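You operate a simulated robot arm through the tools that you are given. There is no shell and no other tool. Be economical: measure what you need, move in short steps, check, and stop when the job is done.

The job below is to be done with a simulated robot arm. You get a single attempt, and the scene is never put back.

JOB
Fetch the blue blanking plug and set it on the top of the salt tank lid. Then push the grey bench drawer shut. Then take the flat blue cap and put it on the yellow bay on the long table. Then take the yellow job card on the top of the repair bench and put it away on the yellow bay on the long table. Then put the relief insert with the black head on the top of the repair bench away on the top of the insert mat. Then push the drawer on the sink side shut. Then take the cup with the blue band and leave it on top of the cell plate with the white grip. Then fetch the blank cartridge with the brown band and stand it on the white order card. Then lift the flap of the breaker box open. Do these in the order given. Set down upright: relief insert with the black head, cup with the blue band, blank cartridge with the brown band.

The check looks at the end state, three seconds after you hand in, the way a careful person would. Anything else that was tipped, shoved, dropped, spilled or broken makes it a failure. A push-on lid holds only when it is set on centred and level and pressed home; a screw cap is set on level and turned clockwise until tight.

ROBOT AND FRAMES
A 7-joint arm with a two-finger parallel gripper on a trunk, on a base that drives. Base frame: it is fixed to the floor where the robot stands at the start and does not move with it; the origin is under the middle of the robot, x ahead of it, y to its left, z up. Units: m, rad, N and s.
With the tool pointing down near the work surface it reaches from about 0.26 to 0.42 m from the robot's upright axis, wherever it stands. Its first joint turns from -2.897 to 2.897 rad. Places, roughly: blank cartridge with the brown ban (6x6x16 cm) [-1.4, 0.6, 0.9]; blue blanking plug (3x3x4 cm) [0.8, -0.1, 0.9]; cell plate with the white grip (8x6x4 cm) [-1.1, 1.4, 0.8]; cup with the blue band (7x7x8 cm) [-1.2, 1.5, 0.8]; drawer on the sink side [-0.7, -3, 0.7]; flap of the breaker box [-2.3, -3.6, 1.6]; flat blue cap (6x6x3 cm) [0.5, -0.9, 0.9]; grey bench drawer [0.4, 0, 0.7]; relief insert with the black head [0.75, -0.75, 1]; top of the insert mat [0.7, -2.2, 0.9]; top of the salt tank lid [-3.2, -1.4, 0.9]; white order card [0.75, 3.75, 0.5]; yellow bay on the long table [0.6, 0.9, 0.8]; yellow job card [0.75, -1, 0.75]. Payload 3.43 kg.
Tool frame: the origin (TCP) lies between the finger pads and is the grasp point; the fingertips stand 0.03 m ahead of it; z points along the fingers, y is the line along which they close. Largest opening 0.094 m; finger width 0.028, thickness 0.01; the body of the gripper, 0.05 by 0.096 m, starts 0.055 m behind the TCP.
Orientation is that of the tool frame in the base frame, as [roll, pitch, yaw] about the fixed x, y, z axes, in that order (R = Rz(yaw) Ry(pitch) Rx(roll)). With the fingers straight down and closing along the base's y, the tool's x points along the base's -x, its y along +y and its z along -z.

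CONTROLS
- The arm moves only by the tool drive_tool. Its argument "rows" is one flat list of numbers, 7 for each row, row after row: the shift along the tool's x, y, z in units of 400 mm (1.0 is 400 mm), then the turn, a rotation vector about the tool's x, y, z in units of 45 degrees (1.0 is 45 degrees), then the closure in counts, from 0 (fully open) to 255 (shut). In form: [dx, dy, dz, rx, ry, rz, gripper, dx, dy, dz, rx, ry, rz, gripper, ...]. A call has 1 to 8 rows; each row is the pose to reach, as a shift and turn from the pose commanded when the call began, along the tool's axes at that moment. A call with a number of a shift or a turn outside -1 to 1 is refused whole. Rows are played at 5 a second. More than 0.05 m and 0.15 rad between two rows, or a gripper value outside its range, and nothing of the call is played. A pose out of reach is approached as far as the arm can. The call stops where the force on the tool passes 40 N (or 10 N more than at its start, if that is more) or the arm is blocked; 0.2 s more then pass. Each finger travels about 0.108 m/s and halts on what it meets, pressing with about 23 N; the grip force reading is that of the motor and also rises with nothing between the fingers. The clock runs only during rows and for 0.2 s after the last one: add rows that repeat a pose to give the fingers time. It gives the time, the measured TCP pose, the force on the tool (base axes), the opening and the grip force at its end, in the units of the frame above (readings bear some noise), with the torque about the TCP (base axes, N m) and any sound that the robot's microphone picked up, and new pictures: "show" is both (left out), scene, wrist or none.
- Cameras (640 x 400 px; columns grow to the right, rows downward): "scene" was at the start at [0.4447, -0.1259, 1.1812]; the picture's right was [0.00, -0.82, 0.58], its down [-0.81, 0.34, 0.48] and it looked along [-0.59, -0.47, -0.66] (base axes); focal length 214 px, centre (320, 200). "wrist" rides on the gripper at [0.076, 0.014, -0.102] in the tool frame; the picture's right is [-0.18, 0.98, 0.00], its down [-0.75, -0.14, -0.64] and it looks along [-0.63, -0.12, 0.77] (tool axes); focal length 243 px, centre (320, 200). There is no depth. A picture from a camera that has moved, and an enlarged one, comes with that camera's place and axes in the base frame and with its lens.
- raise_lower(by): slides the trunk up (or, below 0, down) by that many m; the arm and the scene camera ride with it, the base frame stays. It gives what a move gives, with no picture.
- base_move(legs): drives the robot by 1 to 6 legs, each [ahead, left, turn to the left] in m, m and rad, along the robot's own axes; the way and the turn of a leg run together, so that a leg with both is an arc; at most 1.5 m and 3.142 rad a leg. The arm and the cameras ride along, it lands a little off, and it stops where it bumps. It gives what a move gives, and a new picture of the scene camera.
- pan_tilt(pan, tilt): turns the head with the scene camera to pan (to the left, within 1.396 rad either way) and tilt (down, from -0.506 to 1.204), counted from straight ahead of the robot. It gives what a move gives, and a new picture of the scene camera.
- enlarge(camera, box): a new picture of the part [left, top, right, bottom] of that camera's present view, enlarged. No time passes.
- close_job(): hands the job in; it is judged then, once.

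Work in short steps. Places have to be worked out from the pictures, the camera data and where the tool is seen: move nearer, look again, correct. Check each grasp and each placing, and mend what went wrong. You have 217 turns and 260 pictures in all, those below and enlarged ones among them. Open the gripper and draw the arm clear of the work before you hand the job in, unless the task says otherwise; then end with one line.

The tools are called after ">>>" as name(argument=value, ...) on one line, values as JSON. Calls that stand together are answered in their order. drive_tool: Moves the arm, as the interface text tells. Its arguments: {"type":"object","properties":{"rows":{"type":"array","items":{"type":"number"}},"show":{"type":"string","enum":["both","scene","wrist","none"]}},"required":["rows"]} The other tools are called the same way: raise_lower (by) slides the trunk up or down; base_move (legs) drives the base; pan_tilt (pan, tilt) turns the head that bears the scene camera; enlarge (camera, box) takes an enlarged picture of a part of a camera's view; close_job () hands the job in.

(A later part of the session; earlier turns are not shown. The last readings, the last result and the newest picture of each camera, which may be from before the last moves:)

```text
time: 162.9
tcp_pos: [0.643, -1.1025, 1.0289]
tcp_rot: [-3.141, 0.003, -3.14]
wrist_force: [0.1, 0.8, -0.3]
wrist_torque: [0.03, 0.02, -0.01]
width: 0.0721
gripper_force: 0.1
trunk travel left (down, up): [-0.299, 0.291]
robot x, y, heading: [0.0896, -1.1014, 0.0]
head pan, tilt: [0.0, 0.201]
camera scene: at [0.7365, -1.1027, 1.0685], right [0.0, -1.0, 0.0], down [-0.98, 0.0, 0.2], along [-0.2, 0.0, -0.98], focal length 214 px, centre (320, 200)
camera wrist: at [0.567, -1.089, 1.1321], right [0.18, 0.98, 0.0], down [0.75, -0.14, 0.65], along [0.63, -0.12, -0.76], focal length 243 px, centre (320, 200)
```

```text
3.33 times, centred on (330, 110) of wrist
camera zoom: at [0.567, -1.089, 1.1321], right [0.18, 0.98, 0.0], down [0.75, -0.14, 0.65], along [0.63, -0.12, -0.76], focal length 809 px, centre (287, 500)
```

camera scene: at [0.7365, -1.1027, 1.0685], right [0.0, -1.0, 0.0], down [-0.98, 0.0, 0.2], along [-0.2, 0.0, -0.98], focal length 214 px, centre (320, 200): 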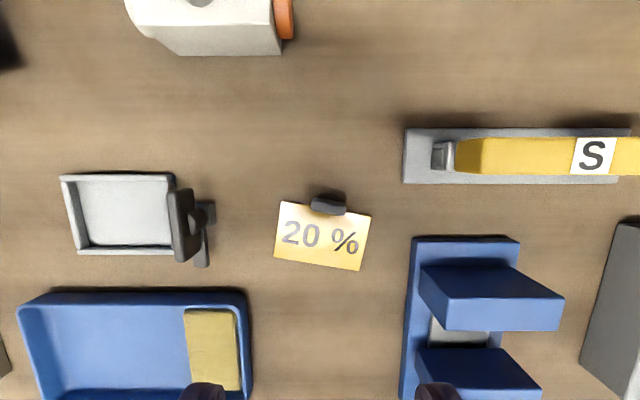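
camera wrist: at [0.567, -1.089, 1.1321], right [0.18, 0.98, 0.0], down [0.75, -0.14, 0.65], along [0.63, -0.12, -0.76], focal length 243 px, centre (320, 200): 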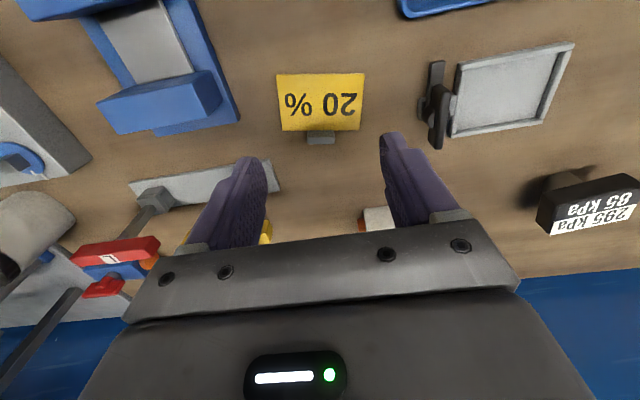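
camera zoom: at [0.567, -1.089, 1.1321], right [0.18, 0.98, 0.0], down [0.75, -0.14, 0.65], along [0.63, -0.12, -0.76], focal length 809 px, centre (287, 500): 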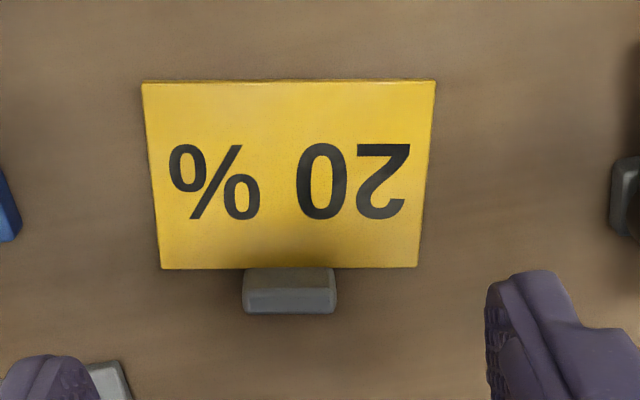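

The tab top is at (0.690, -1.111, 0.870), about 31 × 11 mm. I turn the tool about 82° so the fingers close across its thin side, and swing the head aside.

>>> drive_tool(rows=[-0.03, -0.005, 0, 0, 0, -0.15, 100, -0.06, -0.01, 0, 0, 0, -0.3, 140, -0.09, -0.015, 0, 0, 0, -0.45, 140, -0.1175, -0.021, 0, 0, 0, -0.6, 140, -0.1175, -0.021, 0, 0, 0, -0.76, 140, -0.1175, -0.021, 0, 0, 0, -0.91, 140], show="none")

>>> drive_tool(rows=[0, 0, 0, 0, 0, -0.15, 140, 0, 0, 0, 0, 0, -0.3, 140, 0, 0, 0, 0, 0, -0.45, 140, 0, 0, 0, 0, 0, -0.6, 140, 0, 0, 0, 0, 0, -0.76, 140, 0, 0, 0, 0, 0, -0.91, 140], show="none")

>>> raise_lower(by=-0.07)

>>> pan_tilt(pan=1.39, tilt=0)

>>> drive_tool(rows=[0, 0, 0, 0, 0, 0, 140], show="wrist")

```text
time: 164.3
tcp_pos: [0.6901, -1.1114, 1.0311]
tcp_rot: [-3.139, 0.002, -2.426]
wrist_force: [-0.1, 0.1, -0.2]
wrist_torque: [-0.03, 0.0, 0.0]
width: 0.0425
gripper_force: 0.0
trunk travel left (down, up): [-0.299, 0.291]
robot x, y, heading: [0.0894, -1.1004, -0.001]
head pan, tilt: [0.0, 0.201]
```

```text
time: 165.8
tcp_pos: [0.6912, -1.1114, 1.0293]
tcp_rot: [-3.138, 0.0, -1.707]
wrist_force: [-0.4, 0.5, 0.2]
wrist_torque: [-0.01, 0.02, -0.02]
width: 0.0428
gripper_force: 0.1
trunk travel left (down, up): [-0.299, 0.291]
robot x, y, heading: [0.0895, -1.1069, -0.001]
head pan, tilt: [0.0, 0.201]
```

```text
time: 166.8
tcp_pos: [0.6913, -1.1104, 0.9596]
tcp_rot: [-3.137, 0.0, -1.71]
wrist_force: [-0.5, -0.2, -0.3]
wrist_torque: [0.03, -0.02, -0.01]
width: 0.0424
gripper_force: 0.4
trunk travel left (down, up): [-0.229, 0.361]
robot x, y, heading: [0.0924, -1.1051, 0.002]
head pan, tilt: [0.0, 0.201]
```

```text
time: 168.4
tcp_pos: [0.6913, -1.1111, 0.9612]
tcp_rot: [-3.139, 0.0, -1.711]
wrist_force: [0.3, 0.7, 0.5]
wrist_torque: [-0.04, 0.02, 0.03]
width: 0.0422
gripper_force: 0.1
trunk travel left (down, up): [-0.229, 0.361]
robot x, y, heading: [0.0957, -1.1037, 0.001]
head pan, tilt: [1.389, 0.0]
camera scene: at [0.6191, -0.9896, 1.075], right [0.18, -0.03, -0.98], down [-0.14, -0.99, 0.0], along [-0.97, 0.14, -0.19], focal length 214 px, centre (320, 200)
```

scene: 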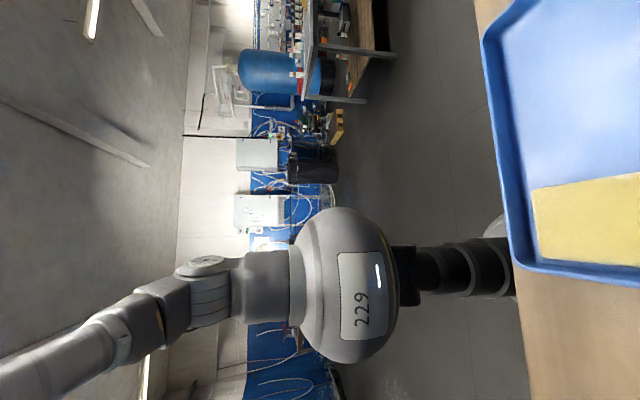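

```text
time: 168.8
tcp_pos: [0.6906, -1.1106, 0.9601]
tcp_rot: [-3.138, 0.0, -1.711]
wrist_force: [0.8, 0.1, 0.0]
wrist_torque: [0.01, 0.0, 0.01]
width: 0.0425
gripper_force: 0.0
trunk travel left (down, up): [-0.229, 0.361]
robot x, y, heading: [0.0884, -1.1078, -0.001]
head pan, tilt: [1.389, 0.0]
camera wrist: at [0.6652, -1.1847, 1.0627], right [-0.95, 0.32, 0.0], down [0.24, 0.73, 0.64], along [0.21, 0.61, -0.77], focal length 243 px, centre (320, 200)
```

wrist: 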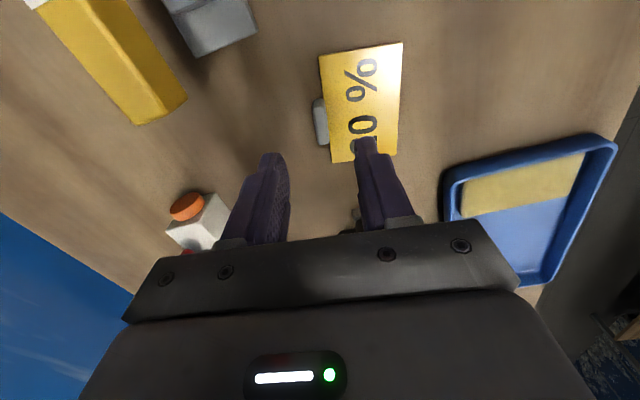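

The tab is centred between the fingers and aligned. I lower with the trunk to just above the bench and close.

>>> raise_lower(by=-0.071)

>>> drive_tool(rows=[0, 0, 0, 0, 0, 0, 200, 0, 0, 0, 0, 0, 0, 255, 0, 0, 0, 0, 0, 0, 255, 0, 0, 0, 0, 0, 0, 255], show="wrist")

```text
time: 170.0
tcp_pos: [0.6918, -1.1107, 0.8939]
tcp_rot: [-3.128, 0.003, -1.71]
wrist_force: [-3.9, -0.8, 14.1]
wrist_torque: [0.02, 0.5, 0.0]
width: 0.0449
gripper_force: 1.8
trunk travel left (down, up): [-0.158, 0.432]
robot x, y, heading: [0.0862, -1.1047, -0.001]
head pan, tilt: [1.389, 0.0]
stopped: the force on the tool passed its limit at 41 N (the readings are from after the stop); the commanded pose is now the measured one
```

```text
time: 171.0
tcp_pos: [0.6916, -1.1107, 0.8935]
tcp_rot: [-3.128, 0.002, -1.712]
wrist_force: [11.1, -0.5, 28.1]
wrist_torque: [0.06, -0.01, -0.02]
width: 0.0078
gripper_force: 22.7
trunk travel left (down, up): [-0.158, 0.432]
robot x, y, heading: [0.0893, -1.1042, -0.002]
head pan, tilt: [1.389, 0.0]
camera wrist: at [0.6665, -1.1845, 0.9962], right [-0.95, 0.32, -0.01], down [0.24, 0.73, 0.65], along [0.22, 0.61, -0.76], focal length 243 px, centre (320, 200)
```

wrist: 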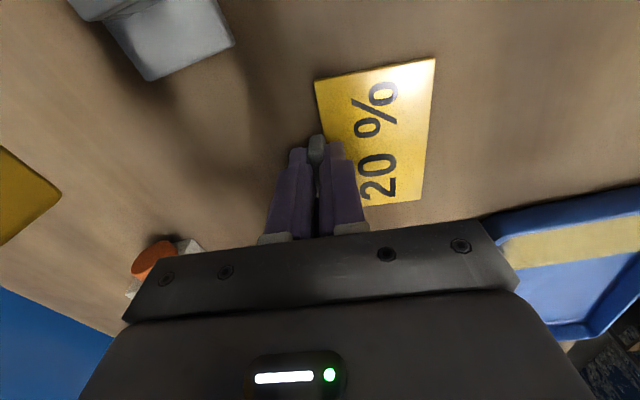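

Gripped at 7.8 mm, which matches the tab. I lift slowly and check.

>>> drive_tool(rows=[0, 0, -0.02, 0, 0, 0, 255, 0, 0, -0.06, 0, 0, 0, 255, 0, 0, -0.12, 0, 0, 0, 255], show="wrist")

```text
time: 171.8
tcp_pos: [0.6914, -1.1115, 0.9394]
tcp_rot: [-3.134, 0.002, -1.71]
wrist_force: [-0.8, -0.2, 0.8]
wrist_torque: [0.0, -0.01, 0.02]
width: 0.0079
gripper_force: 22.7
trunk travel left (down, up): [-0.158, 0.432]
robot x, y, heading: [0.091, -1.1035, 0.002]
head pan, tilt: [1.389, 0.0]
camera wrist: at [0.6653, -1.1848, 1.0427], right [-0.95, 0.32, -0.01], down [0.24, 0.73, 0.64], along [0.21, 0.61, -0.77], focal length 243 px, centre (320, 200)
```

wrist: 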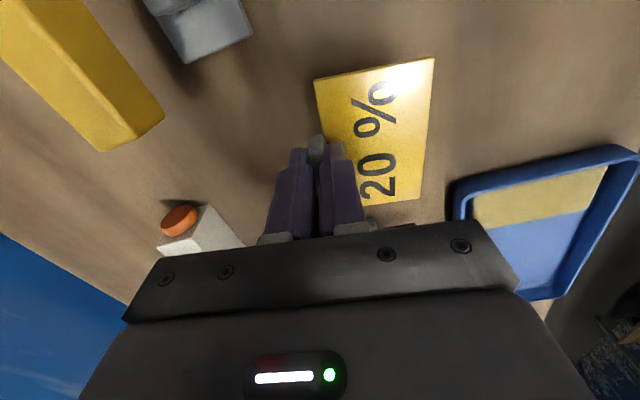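

Card held. I raise and carry it to the bay's left part.

>>> raise_lower(by=0.32)

>>> base_move(legs=[[-0.48, 0, 0], [0, 1.05, 0], [0, 1.05, 0]])

>>> pan_tilt(pan=0, tilt=0)

```text
time: 174.9
tcp_pos: [0.6926, -1.1116, 1.2597]
tcp_rot: [-3.134, 0.0, -1.71]
wrist_force: [-0.6, 0.3, -0.6]
wrist_torque: [0.01, -0.02, -0.03]
width: 0.0078
gripper_force: 22.9
trunk travel left (down, up): [-0.478, 0.112]
robot x, y, heading: [0.0878, -1.1055, -0.0]
head pan, tilt: [1.389, 0.0]
```

```text
time: 188.0
tcp_pos: [0.2121, 1.0189, 1.2602]
tcp_rot: [-3.133, 0.0, -1.714]
wrist_force: [0.1, -1.0, 0.1]
wrist_torque: [0.0, 0.0, 0.02]
width: 0.0077
gripper_force: 22.8
trunk travel left (down, up): [-0.478, 0.112]
robot x, y, heading: [-0.3879, 1.0255, -0.006]
head pan, tilt: [1.389, 0.0]
camera scene: at [0.14, 1.1412, 1.375], right [0.19, -0.03, -0.98], down [-0.14, -0.99, 0.0], along [-0.97, 0.14, -0.19], focal length 214 px, centre (320, 200)
```

scene: 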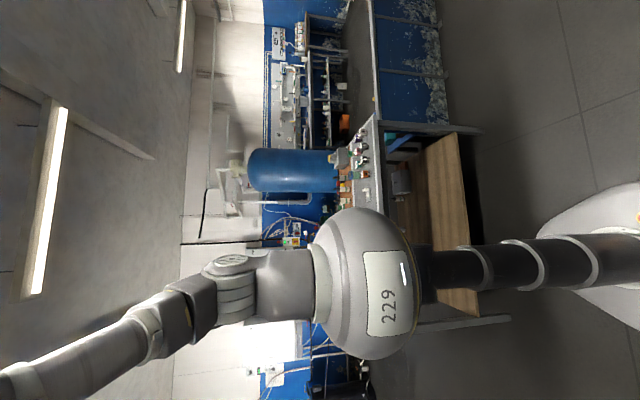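

```text
time: 189.5
tcp_pos: [0.2115, 1.0194, 1.2586]
tcp_rot: [-3.133, 0.0, -1.713]
wrist_force: [0.4, -0.1, 0.2]
wrist_torque: [0.0, -0.01, 0.0]
width: 0.0076
gripper_force: 23.8
trunk travel left (down, up): [-0.478, 0.112]
robot x, y, heading: [-0.3877, 1.026, 0.001]
head pan, tilt: [0.0, 0.0]
camera scene: at [0.2282, 1.1281, 1.3021], right [0.99, -0.14, 0.01], down [-0.14, -0.99, 0.0], along [0.01, 0.0, -1.0], focal length 214 px, centre (320, 200)
```

scene: 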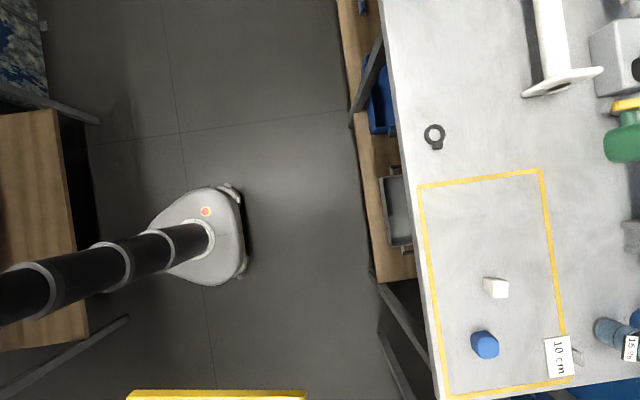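

The bay's left part (y 0.92–1.1) is free. I drive ahead and lower.

>>> base_move(legs=[[0.45, 0, 0]])

>>> raise_lower(by=-0.37)

>>> drive_tool(rows=[0, 0, 0, 0, 0, 0, 255], show="both")

```text
time: 192.2
tcp_pos: [0.6627, 1.0138, 1.2601]
tcp_rot: [-3.132, 0.001, -1.718]
wrist_force: [0.3, 0.4, -0.6]
wrist_torque: [0.02, 0.02, -0.01]
width: 0.0076
gripper_force: 23.0
trunk travel left (down, up): [-0.478, 0.112]
robot x, y, heading: [0.0588, 1.0254, -0.007]
head pan, tilt: [0.0, 0.0]
camera scene: at [0.6785, 1.1236, 1.3017], right [0.99, -0.15, 0.01], down [-0.15, -0.99, 0.0], along [0.01, 0.0, -1.0], focal length 214 px, centre (320, 200)
```

scene: 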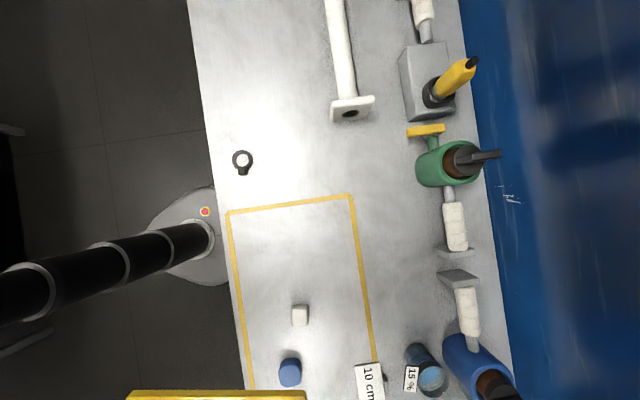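

```text
time: 195.8
tcp_pos: [0.6602, 1.0142, 0.8908]
tcp_rot: [-3.132, 0.0, -1.717]
wrist_force: [0.2, -0.5, -0.3]
wrist_torque: [0.0, 0.0, 0.0]
width: 0.008
gripper_force: 22.4
trunk travel left (down, up): [-0.108, 0.482]
robot x, y, heading: [0.0617, 1.0244, -0.008]
head pan, tilt: [0.0, 0.0]
```

```text
time: 196.2
tcp_pos: [0.6609, 1.0156, 0.8905]
tcp_rot: [-3.134, 0.0, -1.718]
wrist_force: [-0.6, 0.6, 0.3]
wrist_torque: [0.0, -0.04, -0.03]
width: 0.0077
gripper_force: 22.4
trunk travel left (down, up): [-0.108, 0.482]
robot x, y, heading: [0.0605, 1.0276, -0.009]
head pan, tilt: [0.0, 0.0]
camera scene: at [0.6775, 1.1236, 0.9322], right [0.99, -0.15, 0.01], down [-0.15, -0.99, 0.0], along [0.01, 0.0, -1.0], focal length 214 px, centre (320, 200)
camera wrist: at [0.634, 0.9412, 0.993], right [-0.95, 0.33, -0.01], down [0.24, 0.73, 0.64], along [0.22, 0.61, -0.77], focal length 243 px, centre (320, 200)
```

scene: 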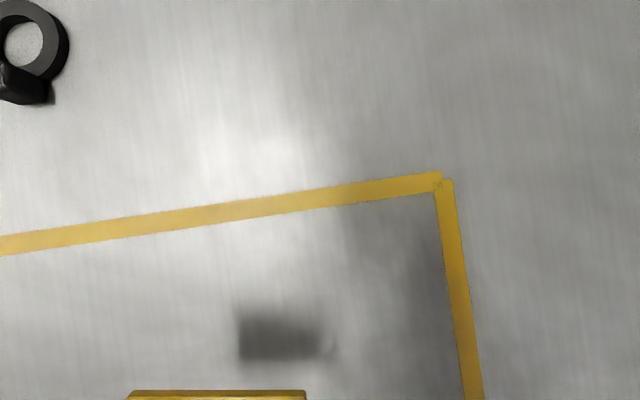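
wrist: 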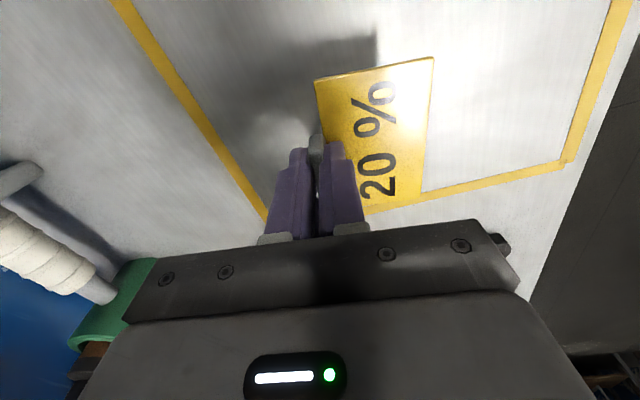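

The card is inside the lines. I descend until contact.

>>> drive_tool(rows=[0, 0, 0.06, 0, 0, 0, 255, 0, 0, 0.1, 0, 0, 0, 255, 0, 0, 0.12, 0, 0, 0, 255, 0, 0, 0.135, 0, 0, 0, 255, 0, 0, 0.145, 0, 0, 0, 255, 0, 0, 0.155, 0, 0, 0, 255, 0, 0, 0.165, 0, 0, 0, 255], show="wrist")

```text
time: 197.7
tcp_pos: [0.6638, 1.0143, 0.8337]
tcp_rot: [-3.12, 0.002, -1.72]
wrist_force: [-2.4, 0.2, 21.8]
wrist_torque: [-0.02, 0.53, 0.02]
width: 0.0082
gripper_force: 22.7
trunk travel left (down, up): [-0.108, 0.482]
robot x, y, heading: [0.0602, 1.0245, -0.007]
head pan, tilt: [0.0, 0.0]
stopped in row 7: the force on the tool passed its limit at 45 N (the readings are from after the stop); the commanded pose is now the measured one
camera wrist: at [0.6354, 0.9408, 0.936], right [-0.94, 0.33, -0.02], down [0.24, 0.73, 0.65], along [0.23, 0.61, -0.76], focal length 243 px, centre (320, 200)
```

wrist: 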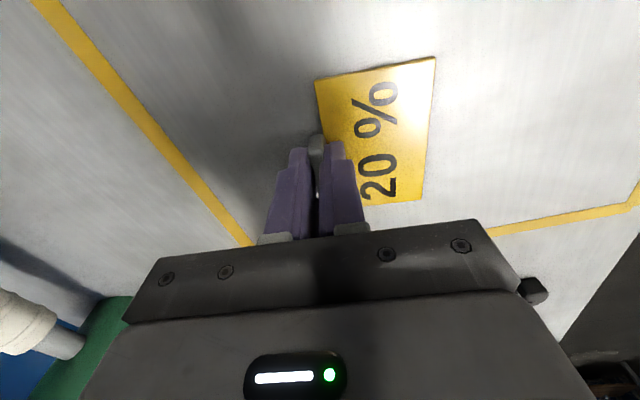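

I release and lift; then check the card.

>>> drive_tool(rows=[0, 0, -0.004, 0, 0, 0, 255, 0, 0, -0.004, 0, 0, 0, 200, 0, 0, -0.004, 0, 0, 0, 160, 0, 0, -0.08, 0, 0, 0, 160, 0, 0, -0.18, 0, 0, 0, 160, 0, 0, -0.3, 0, 0, 0, 160], show="wrist")

```text
time: 199.1
tcp_pos: [0.6624, 1.0118, 0.9513]
tcp_rot: [-3.126, 0.002, -1.717]
wrist_force: [-0.2, 0.1, -0.4]
wrist_torque: [0.04, -0.01, -0.06]
width: 0.0351
gripper_force: 0.1
trunk travel left (down, up): [-0.108, 0.482]
robot x, y, heading: [0.0583, 1.0265, -0.005]
head pan, tilt: [0.0, 0.0]
camera wrist: at [0.6341, 0.939, 1.0547], right [-0.95, 0.33, -0.01], down [0.24, 0.73, 0.64], along [0.22, 0.61, -0.76], focal length 243 px, centre (320, 200)
```

wrist: 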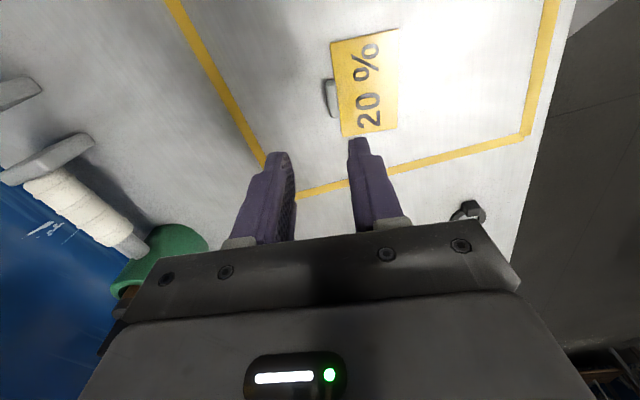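

The card lies in the bay. I raise, back off, go to the insert's position, and turn the tool back to its normal yaw.

>>> raise_lower(by=0.34)

>>> base_move(legs=[[-0.45, 0, 0], [0, -0.95, 0], [0, -0.88, 0]])

>>> drive_tool(rows=[0, 0, 0, 0, 0, 0.15, 60, 0, 0, 0, 0, 0, 0.3, 20, 0, 0, 0, 0, 0, 0.45, 0, 0, 0, 0, 0, 0, 0.6, 0, 0, 0, 0, 0, 0, 0.76, 0, 0, 0, 0, 0, 0, 0.91, 0], show="none")

>>> drive_tool(rows=[0, 0, 0, 0, 0, 0.15, 0, 0, 0, 0, 0, 0, 0.3, 0, 0, 0, 0, 0, 0, 0.45, 0, 0, 0, 0, 0, 0, 0.6, 0, 0, 0, 0, 0, 0, 0.76, 0, 0, 0, 0, 0, 0, 0.91, 0], show="none")

>>> pan_tilt(pan=0, tilt=-0.3)

```text
time: 202.4
tcp_pos: [0.6627, 1.0121, 1.2908]
tcp_rot: [-3.126, 0.003, -1.719]
wrist_force: [-0.1, 0.0, 0.5]
wrist_torque: [0.0, 0.0, 0.02]
width: 0.0351
gripper_force: 0.0
trunk travel left (down, up): [-0.448, 0.142]
robot x, y, heading: [0.0579, 1.0249, -0.008]
head pan, tilt: [0.0, 0.0]
```

```text
time: 214.1
tcp_pos: [0.2263, -0.841, 1.2915]
tcp_rot: [-3.125, 0.002, -1.712]
wrist_force: [1.2, -0.2, 0.0]
wrist_torque: [0.0, -0.02, 0.0]
width: 0.0354
gripper_force: 0.1
trunk travel left (down, up): [-0.448, 0.142]
robot x, y, heading: [-0.3775, -0.8319, 0.002]
head pan, tilt: [0.0, 0.0]
camera scene: at [0.2428, -0.7321, 1.3338], right [0.99, -0.14, 0.02], down [-0.14, -0.99, 0.0], along [0.02, 0.0, -1.0], focal length 214 px, centre (320, 200)
```

scene: 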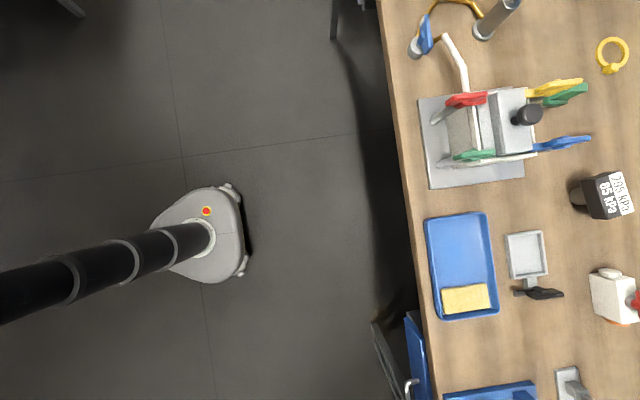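

```text
time: 215.5
tcp_pos: [0.2266, -0.8414, 1.2919]
tcp_rot: [-3.132, 0.013, -2.43]
wrist_force: [-0.5, 0.4, -0.4]
wrist_torque: [0.01, -0.02, -0.01]
width: 0.0941
gripper_force: 0.1
trunk travel left (down, up): [-0.448, 0.142]
robot x, y, heading: [-0.3772, -0.8277, 0.001]
head pan, tilt: [0.0, 0.0]
```

```text
time: 216.9
tcp_pos: [0.2262, -0.8415, 1.2913]
tcp_rot: [3.141, 0.015, 3.14]
wrist_force: [-0.5, 0.2, -0.6]
wrist_torque: [0.01, 0.02, 0.01]
width: 0.0941
gripper_force: 0.0
trunk travel left (down, up): [-0.448, 0.142]
robot x, y, heading: [-0.3792, -0.8278, 0.001]
head pan, tilt: [0.0, 0.0]
```

```text
time: 217.7
tcp_pos: [0.225, -0.8409, 1.292]
tcp_rot: [3.141, 0.016, 3.14]
wrist_force: [0.5, 0.3, 0.5]
wrist_torque: [-0.01, 0.0, -0.03]
width: 0.094
gripper_force: 0.1
trunk travel left (down, up): [-0.448, 0.142]
robot x, y, heading: [-0.376, -0.832, -0.003]
head pan, tilt: [0.0, -0.3]
camera scene: at [0.3616, -0.8407, 1.3466], right [0.0, -1.0, 0.0], down [-0.95, 0.0, -0.31], along [0.31, 0.0, -0.95], focal length 214 px, centre (320, 200)
```

scene: 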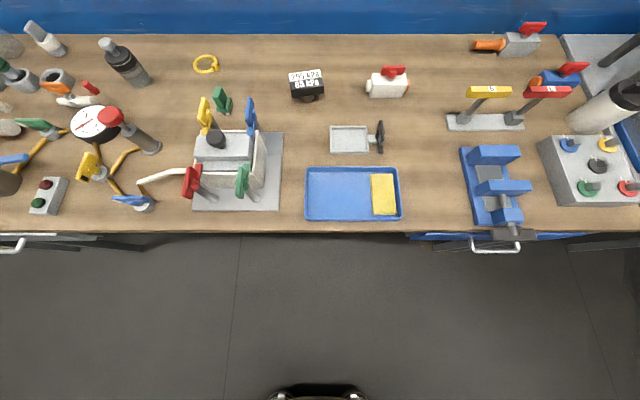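

I drive ahead so the arm comes over the insert, looking steeply down.

>>> base_move(legs=[[0.575, 0.03, 0]])

>>> raise_lower(by=-0.12)

>>> pan_tilt(pan=0, tilt=0.4)

>>> drive_tool(rows=[0, 0, 0, 0, 0.02, 0, 0], show="wrist")

```text
time: 220.9
tcp_pos: [0.8035, -0.8159, 1.2915]
tcp_rot: [3.141, 0.017, 3.136]
wrist_force: [0.3, -0.3, 0.0]
wrist_torque: [0.01, 0.0, 0.01]
width: 0.094
gripper_force: 0.1
trunk travel left (down, up): [-0.448, 0.142]
robot x, y, heading: [0.1998, -0.8026, -0.001]
head pan, tilt: [0.0, -0.3]
camera scene: at [0.9395, -0.817, 1.3463], right [-0.01, -1.0, 0.0], down [-0.95, 0.01, -0.31], along [0.31, 0.0, -0.95], focal length 214 px, centre (320, 200)
```

scene: 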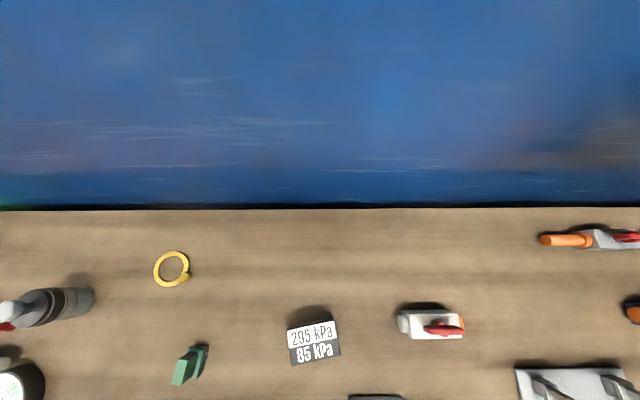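

```text
time: 222.4
tcp_pos: [0.8018, -0.8161, 1.1718]
tcp_rot: [3.141, 0.016, 3.137]
wrist_force: [0.1, 0.1, -0.2]
wrist_torque: [0.0, 0.01, -0.01]
width: 0.0941
gripper_force: 0.1
trunk travel left (down, up): [-0.328, 0.262]
robot x, y, heading: [0.1989, -0.8037, -0.009]
head pan, tilt: [0.0, -0.3]
```

```text
time: 223.5
tcp_pos: [0.8033, -0.8172, 1.1721]
tcp_rot: [-3.141, 0.016, 3.135]
wrist_force: [-0.3, 0.3, 1.2]
wrist_torque: [-0.01, -0.05, -0.02]
width: 0.0938
gripper_force: 0.1
trunk travel left (down, up): [-0.328, 0.262]
robot x, y, heading: [0.2019, -0.8005, -0.009]
head pan, tilt: [0.0, 0.4]
camera scene: at [0.8765, -0.8167, 1.2116], right [-0.01, -1.0, 0.0], down [-0.93, 0.01, 0.37], along [-0.37, 0.0, -0.93], focal length 214 px, centre (320, 200)
```

scene: 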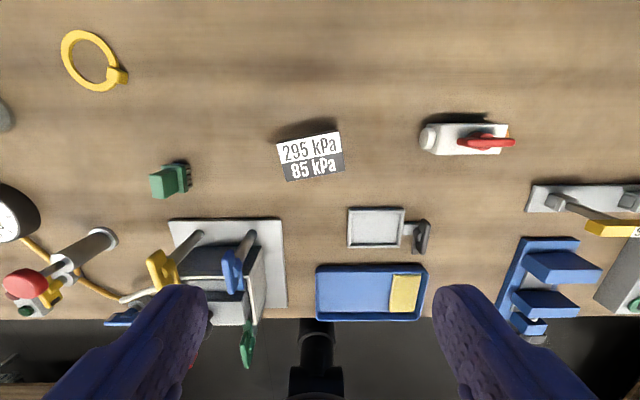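

```text
time: 223.9
tcp_pos: [0.8013, -0.817, 1.1729]
tcp_rot: [-3.141, -0.001, 3.136]
wrist_force: [-0.8, -0.7, -0.2]
wrist_torque: [-0.01, 0.0, 0.02]
width: 0.094
gripper_force: 0.0
trunk travel left (down, up): [-0.328, 0.262]
robot x, y, heading: [0.201, -0.8031, -0.002]
head pan, tilt: [0.0, 0.4]
camera wrist: at [0.7264, -0.8021, 1.2744], right [0.19, 0.98, 0.0], down [0.75, -0.15, 0.64], along [0.63, -0.12, -0.77], focal length 243 px, centre (320, 200)
```

wrist: 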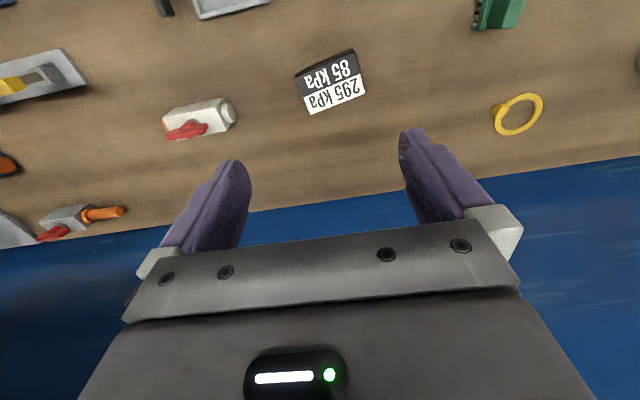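

The head top is at (0.821, -0.804, 0.90), about 9 × 6 cm, skewed 11°. I turn the tool about 101° to grip across the short side, with the camera head swung to the rear side away from the levers.

>>> drive_tool(rows=[-0.05, 0.0325, 0, 0, 0, -0.15, 0, -0.05, 0.0325, 0, 0, 0, -0.3, 0, -0.05, 0.0325, 0, 0, 0, -0.45, 0, -0.05, 0.0325, 0, 0, 0, -0.6, 0, -0.05, 0.0325, 0, 0, 0, -0.75, 0, -0.05, 0.0325, 0, 0, 0, -0.9, 0], show="none")

>>> drive_tool(rows=[0, 0, 0, 0, 0, -0.15, 0, 0, 0, 0, 0, 0, -0.3, 0, 0, 0, 0, 0, 0, -0.45, 0, 0, 0, 0, 0, 0, -0.6, 0, 0, 0, 0, 0, 0, -0.75, 0, 0, 0, 0, 0, 0, -0.9, 0], show="none")

>>> drive_tool(rows=[0, 0, 0, 0, 0, -0.15, 0, 0, 0, 0, 0, 0, -0.3, 0, 0, 0, 0, 0, 0, -0.44, 0], show="both")

```text
time: 225.3
tcp_pos: [0.8223, -0.8038, 1.1717]
tcp_rot: [-3.141, 0.0, -2.437]
wrist_force: [-0.9, -0.3, 0.5]
wrist_torque: [0.02, -0.02, -0.01]
width: 0.0941
gripper_force: 0.1
trunk travel left (down, up): [-0.328, 0.262]
robot x, y, heading: [0.2011, -0.8036, 0.0]
head pan, tilt: [0.0, 0.4]
```

```text
time: 226.7
tcp_pos: [0.8217, -0.8032, 1.1721]
tcp_rot: [3.142, -0.002, -1.732]
wrist_force: [-0.4, 0.3, -0.2]
wrist_torque: [-0.01, -0.01, 0.01]
width: 0.0944
gripper_force: 0.0
trunk travel left (down, up): [-0.328, 0.262]
robot x, y, heading: [0.2013, -0.7999, -0.006]
head pan, tilt: [0.0, 0.4]
```

```text
time: 227.5
tcp_pos: [0.8217, -0.8049, 1.1722]
tcp_rot: [3.14, -0.002, -1.388]
wrist_force: [-0.9, -0.5, -0.7]
wrist_torque: [0.03, 0.04, -0.03]
width: 0.0942
gripper_force: 0.1
trunk travel left (down, up): [-0.328, 0.262]
robot x, y, heading: [0.2009, -0.8052, -0.002]
head pan, tilt: [0.0, 0.4]
camera scene: at [0.8102, -0.7321, 1.2108], right [0.98, 0.18, 0.0], down [0.17, -0.91, 0.39], along [0.07, -0.38, -0.92], focal length 214 px, centre (320, 200)
camera wrist: at [0.8218, -0.8817, 1.2748], right [-1.0, 0.0, 0.0], down [0.0, 0.77, 0.64], along [0.0, 0.64, -0.77], focal length 243 px, centre (320, 200)
```

scene: 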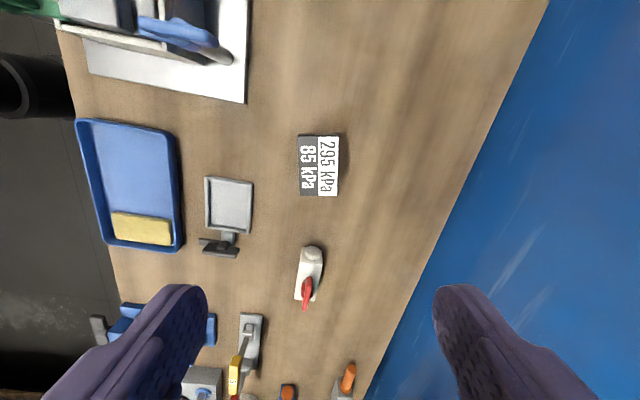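
wrist: 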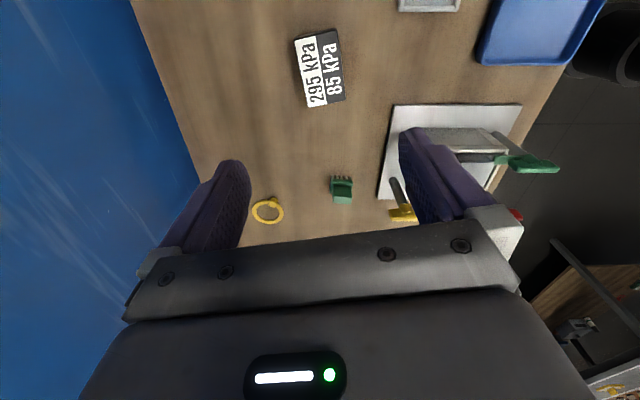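

Alignment is good. I swing the head to the rear side and lower with the trunk to just above.

>>> pan_tilt(pan=-1.39, tilt=0)

>>> raise_lower(by=-0.21)

>>> drive_tool(rows=[0.005, 0, 0, 0, 0, 0, 10, 0.005, 0, 0, 0, 0, 0, 10], show="wrist")

```text
time: 229.1
tcp_pos: [0.8211, -0.8036, 1.1731]
tcp_rot: [-3.14, -0.003, -1.391]
wrist_force: [-0.5, 0.0, 0.1]
wrist_torque: [0.02, -0.03, -0.01]
width: 0.0939
gripper_force: 0.0
trunk travel left (down, up): [-0.328, 0.262]
robot x, y, heading: [0.2008, -0.8016, -0.004]
head pan, tilt: [-1.389, 0.0]
camera scene: at [0.8906, -0.6792, 1.2871], right [0.18, 0.03, 0.98], down [0.18, -0.98, 0.0], along [0.97, 0.18, -0.18], focal length 214 px, centre (320, 200)
```

scene: 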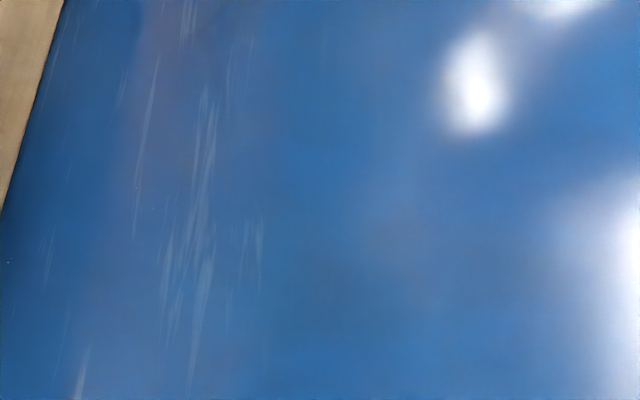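

```text
time: 231.3
tcp_pos: [0.8229, -0.8044, 0.9622]
tcp_rot: [-3.141, -0.002, -1.388]
wrist_force: [-0.3, 0.2, -0.3]
wrist_torque: [0.04, 0.02, 0.01]
width: 0.0941
gripper_force: 0.0
trunk travel left (down, up): [-0.118, 0.472]
robot x, y, heading: [0.1994, -0.8018, 0.001]
head pan, tilt: [-1.389, 0.0]
```

```text
time: 231.9
tcp_pos: [0.8227, -0.8052, 0.9616]
tcp_rot: [3.142, 0.0, -1.386]
wrist_force: [0.4, -0.5, -0.5]
wrist_torque: [0.01, 0.01, -0.02]
width: 0.0903
gripper_force: 0.1
trunk travel left (down, up): [-0.118, 0.472]
robot x, y, heading: [0.2026, -0.8023, -0.008]
head pan, tilt: [-1.389, 0.0]
camera wrist: at [0.8224, -0.8832, 1.0651], right [-1.0, 0.0, 0.0], down [0.0, 0.77, 0.64], along [0.0, 0.64, -0.77], focal length 243 px, centre (320, 200)
```

wrist: 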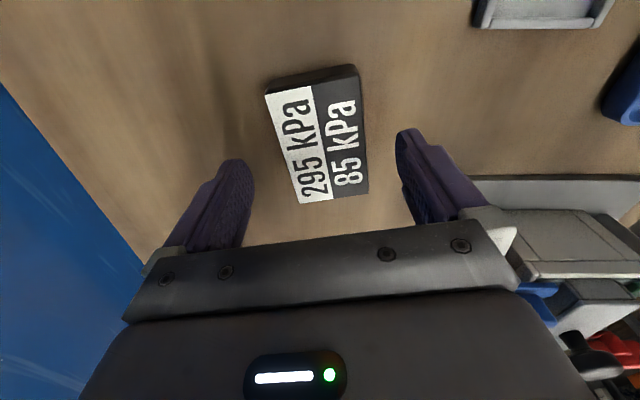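

Centred. I lower the last 6.5 cm and close.

>>> raise_lower(by=-0.063)

>>> drive_tool(rows=[0, 0, 0, 0, 0, 0, 100, 0, 0, 0, 0, 0, 0, 200, 0, 0, 0, 0, 0, 0, 255, 0, 0, 0, 0, 0, 0, 255], show="none")

>>> raise_lower(by=0.1)

>>> drive_tool(rows=[0, 0, 0, 0, 0, 0, 255], show="wrist")

```text
time: 232.9
tcp_pos: [0.8233, -0.8054, 0.8985]
tcp_rot: [3.139, -0.003, -1.386]
wrist_force: [-1.0, -0.1, 0.5]
wrist_torque: [0.02, -0.01, -0.02]
width: 0.0903
gripper_force: 0.0
trunk travel left (down, up): [-0.055, 0.535]
robot x, y, heading: [0.2015, -0.8058, -0.006]
head pan, tilt: [-1.389, 0.0]
```

```text
time: 233.9
tcp_pos: [0.824, -0.8066, 0.9002]
tcp_rot: [-3.141, -0.003, -1.388]
wrist_force: [0.2, -0.3, 2.5]
wrist_torque: [0.0, -0.07, -0.02]
width: 0.06
gripper_force: 23.3
trunk travel left (down, up): [-0.055, 0.535]
robot x, y, heading: [0.2007, -0.8032, -0.0]
head pan, tilt: [-1.389, 0.0]
```

```text
time: 235.2
tcp_pos: [0.8229, -0.8047, 0.9979]
tcp_rot: [3.141, 0.001, -1.387]
wrist_force: [0.2, -0.7, -1.3]
wrist_torque: [-0.01, 0.01, -0.03]
width: 0.0601
gripper_force: 22.9
trunk travel left (down, up): [-0.155, 0.435]
robot x, y, heading: [0.1981, -0.8048, -0.009]
head pan, tilt: [-1.389, 0.0]
```

```text
time: 235.7
tcp_pos: [0.823, -0.806, 0.9995]
tcp_rot: [3.141, -0.001, -1.388]
wrist_force: [-0.4, -0.2, -0.9]
wrist_torque: [-0.01, 0.0, 0.01]
width: 0.0601
gripper_force: 22.4
trunk travel left (down, up): [-0.155, 0.435]
robot x, y, heading: [0.1994, -0.8022, -0.001]
head pan, tilt: [-1.389, 0.0]
camera wrist: at [0.8225, -0.8832, 1.1019], right [-1.0, 0.0, 0.0], down [0.0, 0.77, 0.64], along [0.0, 0.64, -0.77], focal length 243 px, centre (320, 200)
```

wrist: 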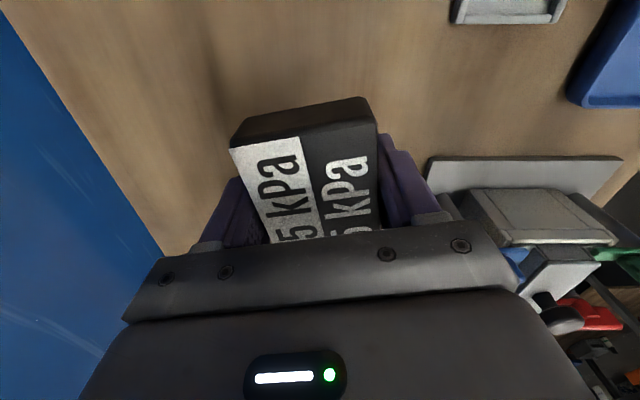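

The insert is held. I raise, back out, and strafe right toward the insert mat; the head now looks ahead.

>>> raise_lower(by=0.32)

>>> base_move(legs=[[-0.6, 0, 0], [0, -0.7, 0]])

>>> pan_tilt(pan=-0.9, tilt=0.6)

```text
time: 238.8
tcp_pos: [0.8242, -0.8064, 1.3188]
tcp_rot: [-3.142, -0.001, -1.387]
wrist_force: [-0.6, 0.4, -0.6]
wrist_torque: [-0.01, -0.01, 0.0]
width: 0.06
gripper_force: 22.9
trunk travel left (down, up): [-0.475, 0.115]
robot x, y, heading: [0.2032, -0.8019, -0.002]
head pan, tilt: [-1.389, 0.0]
```

```text
time: 245.6
tcp_pos: [0.2136, -1.5023, 1.3192]
tcp_rot: [3.14, 0.001, -1.398]
wrist_force: [0.6, 0.3, -1.1]
wrist_torque: [0.03, -0.03, 0.01]
width: 0.0598
gripper_force: 22.8
trunk travel left (down, up): [-0.475, 0.115]
robot x, y, heading: [-0.4088, -1.4923, -0.015]
head pan, tilt: [-1.389, 0.0]
camera scene: at [0.2828, -1.3794, 1.4346], right [0.18, 0.03, 0.98], down [0.17, -0.98, 0.0], along [0.97, 0.17, -0.18], focal length 214 px, centre (320, 200)
```

scene: 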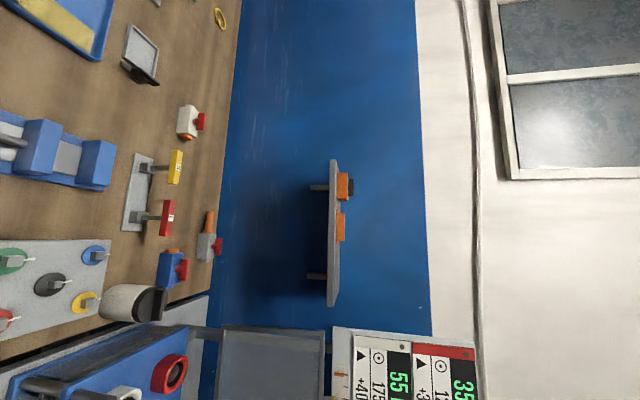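

```text
time: 246.6
tcp_pos: [0.2138, -1.502, 1.3189]
tcp_rot: [3.141, -0.003, -1.397]
wrist_force: [0.9, -1.2, -1.6]
wrist_torque: [0.02, 0.02, 0.02]
width: 0.0604
gripper_force: 23.4
trunk travel left (down, up): [-0.475, 0.115]
robot x, y, heading: [-0.4065, -1.4942, -0.016]
head pan, tilt: [-0.901, 0.6]
camera scene: at [0.2734, -1.4365, 1.3959], right [0.61, 0.11, 0.78], down [-0.29, -0.89, 0.35], along [0.74, -0.44, -0.51], focal length 214 px, centre (320, 200)
```

scene: 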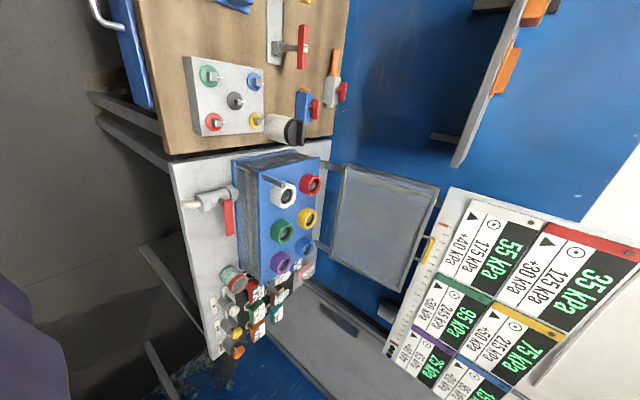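

The next bench holds a blue toolbox and small items beyond. I go further right and look down ahead.

>>> base_move(legs=[[0, -0.7, 0.016]])

>>> pan_tilt(pan=-0.7, tilt=0.1)

```text
time: 250.5
tcp_pos: [0.2038, -2.2114, 1.3187]
tcp_rot: [-3.141, 0.001, -1.397]
wrist_force: [-0.3, -0.1, -1.6]
wrist_torque: [0.03, -0.01, -0.03]
width: 0.0604
gripper_force: 23.3
trunk travel left (down, up): [-0.475, 0.115]
robot x, y, heading: [-0.4187, -2.2027, -0.016]
head pan, tilt: [-0.901, 0.6]
camera scene: at [0.2632, -2.1454, 1.3959], right [0.61, 0.11, 0.78], down [-0.29, -0.89, 0.35], along [0.74, -0.44, -0.51], focal length 214 px, centre (320, 200)
```

scene: 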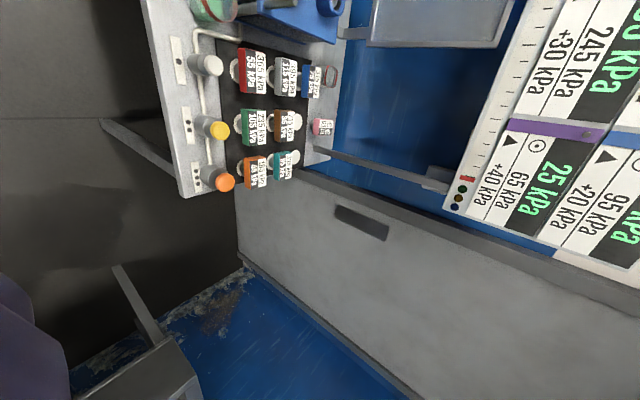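

```text
time: 251.4
tcp_pos: [0.203, -2.2118, 1.3188]
tcp_rot: [3.141, 0.0, -1.396]
wrist_force: [0.3, 0.1, -1.5]
wrist_torque: [0.03, -0.05, -0.01]
width: 0.0601
gripper_force: 22.6
trunk travel left (down, up): [-0.475, 0.115]
robot x, y, heading: [-0.4199, -2.1974, -0.012]
head pan, tilt: [-0.7, 0.099]
camera scene: at [0.2454, -2.1013, 1.3803], right [0.75, 0.13, 0.64], down [0.11, -0.99, 0.08], along [0.65, 0.01, -0.76], focal length 214 px, centre (320, 200)
```

scene: 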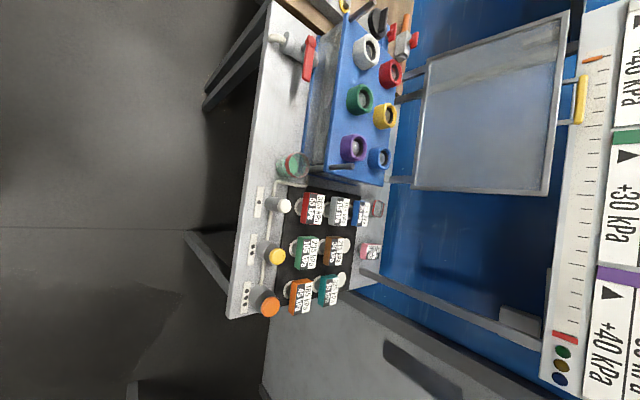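

The black mat carries other coloured inserts. I enlarge to find the free place.

>>> enlarge(camera="scene", box=[230, 140, 410, 320])

```text
2.22 times, centred on (320, 230) of scene
camera zoom: at [0.2454, -2.1013, 1.3803], right [0.75, 0.13, 0.64], down [0.11, -0.99, 0.08], along [0.65, 0.01, -0.76], focal length 477 px, centre (320, 133)
```

zoom: 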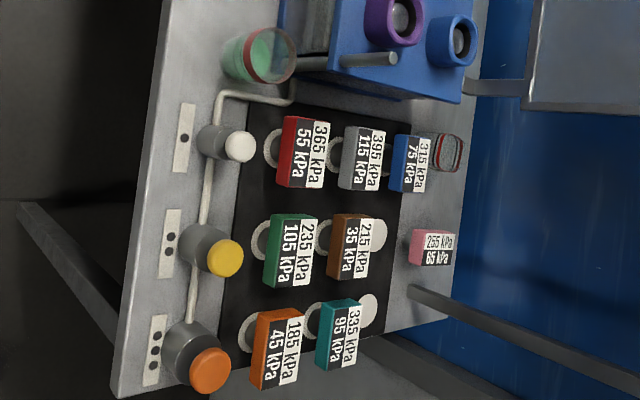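

The mat has two free discs at the rear: one behind the brown insert, one behind the teal. I'll use the one behind brown, near (0.825, -2.246). I straighten the yaw and drive over it high up to look down.

>>> drive_tool(rows=[0, 0, 0, 0, 0, 0.11, 255, 0, 0, 0, 0, 0, 0.222, 255], show="none")

>>> base_move(legs=[[0.6, -0.03, 0.012]])

>>> pan_tilt(pan=0, tilt=0.35)

```text
time: 252.1
tcp_pos: [0.2031, -2.2123, 1.3198]
tcp_rot: [3.141, 0.0, -1.571]
wrist_force: [-0.4, -1.3, -1.6]
wrist_torque: [0.0, 0.01, -0.01]
width: 0.0602
gripper_force: 23.2
trunk travel left (down, up): [-0.475, 0.115]
robot x, y, heading: [-0.421, -2.2062, -0.014]
head pan, tilt: [-0.7, 0.099]
```

```text
time: 255.4
tcp_pos: [0.7875, -2.2439, 1.3179]
tcp_rot: [3.141, -0.001, -1.564]
wrist_force: [0.4, -0.2, -1.5]
wrist_torque: [0.0, 0.0, 0.0]
width: 0.0603
gripper_force: 23.8
trunk travel left (down, up): [-0.475, 0.115]
robot x, y, heading: [0.165, -2.2407, -0.01]
head pan, tilt: [-0.7, 0.099]
camera scene: at [0.8475, -2.1428, 1.3801], right [0.77, 0.01, 0.64], down [-0.06, -1.0, 0.08], along [0.64, -0.1, -0.76], focal length 214 px, centre (320, 200)
```

scene: 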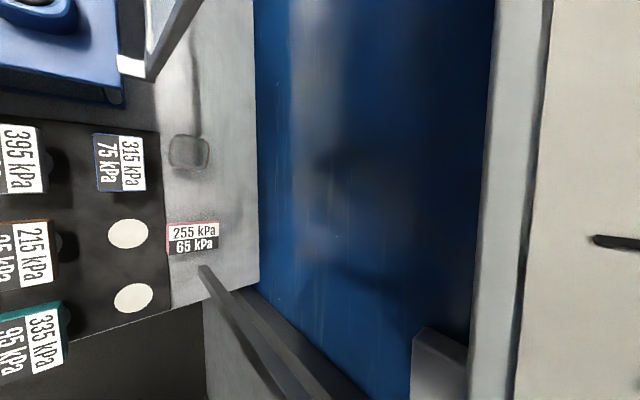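

```text
time: 256.4
tcp_pos: [0.7864, -2.2445, 1.3195]
tcp_rot: [-3.14, 0.0, -1.565]
wrist_force: [0.3, -0.1, -1.4]
wrist_torque: [0.02, 0.01, -0.01]
width: 0.0602
gripper_force: 23.6
trunk travel left (down, up): [-0.475, 0.115]
robot x, y, heading: [0.1644, -2.2416, -0.011]
head pan, tilt: [0.0, 0.351]
camera scene: at [0.7877, -2.1665, 1.3578], right [1.0, 0.01, 0.0], down [0.01, -0.94, 0.34], along [0.0, -0.34, -0.94], focal length 214 px, centre (320, 200)
```

scene: 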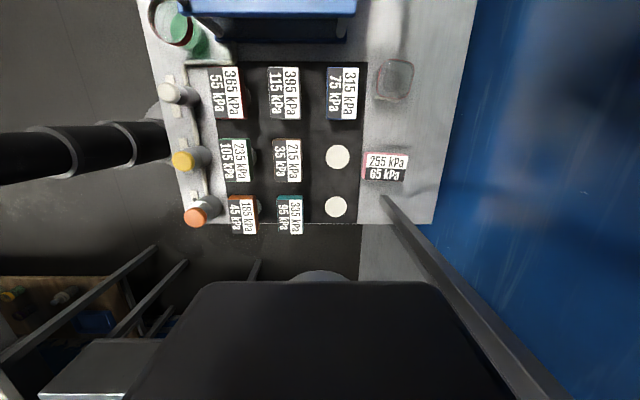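

The target disc is at (0.826, -2.243) on the mat at z ≈ 0.86, with 5 cm gaps around. I shift 4 cm, swing the head aside, and lower.

>>> drive_tool(rows=[0, -0.05, 0, 0, 0, 0, 255, -0.003, -0.1, 0, 0, 0, 0, 255, -0.003, -0.1, 0, 0, 0, 0, 255], show="none")

>>> raise_lower(by=-0.3)

>>> pan_tilt(pan=-0.25, tilt=0.35)

```text
time: 257.2
tcp_pos: [0.8267, -2.2421, 1.3196]
tcp_rot: [3.142, -0.001, -1.565]
wrist_force: [-0.1, -0.9, -1.8]
wrist_torque: [0.0, 0.01, 0.01]
width: 0.0602
gripper_force: 22.5
trunk travel left (down, up): [-0.475, 0.115]
robot x, y, heading: [0.1632, -2.2393, -0.013]
head pan, tilt: [0.0, 0.351]
```

```text
time: 260.2
tcp_pos: [0.8271, -2.2405, 1.0204]
tcp_rot: [3.141, -0.002, -1.564]
wrist_force: [0.6, 0.2, -2.2]
wrist_torque: [-0.01, 0.02, 0.02]
width: 0.0602
gripper_force: 22.3
trunk travel left (down, up): [-0.175, 0.415]
robot x, y, heading: [0.163, -2.2363, -0.011]
head pan, tilt: [0.0, 0.351]
```

```text
time: 261.0
tcp_pos: [0.8268, -2.2413, 1.0197]
tcp_rot: [-3.14, -0.002, -1.563]
wrist_force: [0.8, 0.4, -1.7]
wrist_torque: [0.01, 0.02, 0.01]
width: 0.06
gripper_force: 23.2
trunk travel left (down, up): [-0.175, 0.415]
robot x, y, heading: [0.1629, -2.2404, -0.005]
head pan, tilt: [-0.25, 0.351]
camera scene: at [0.8505, -2.1629, 1.0617], right [0.97, 0.01, 0.25], down [-0.08, -0.94, 0.33], along [0.23, -0.34, -0.91], focal length 214 px, centre (320, 200)
```

scene: 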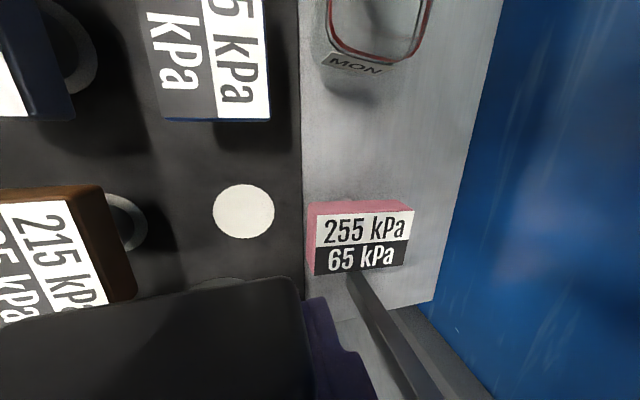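

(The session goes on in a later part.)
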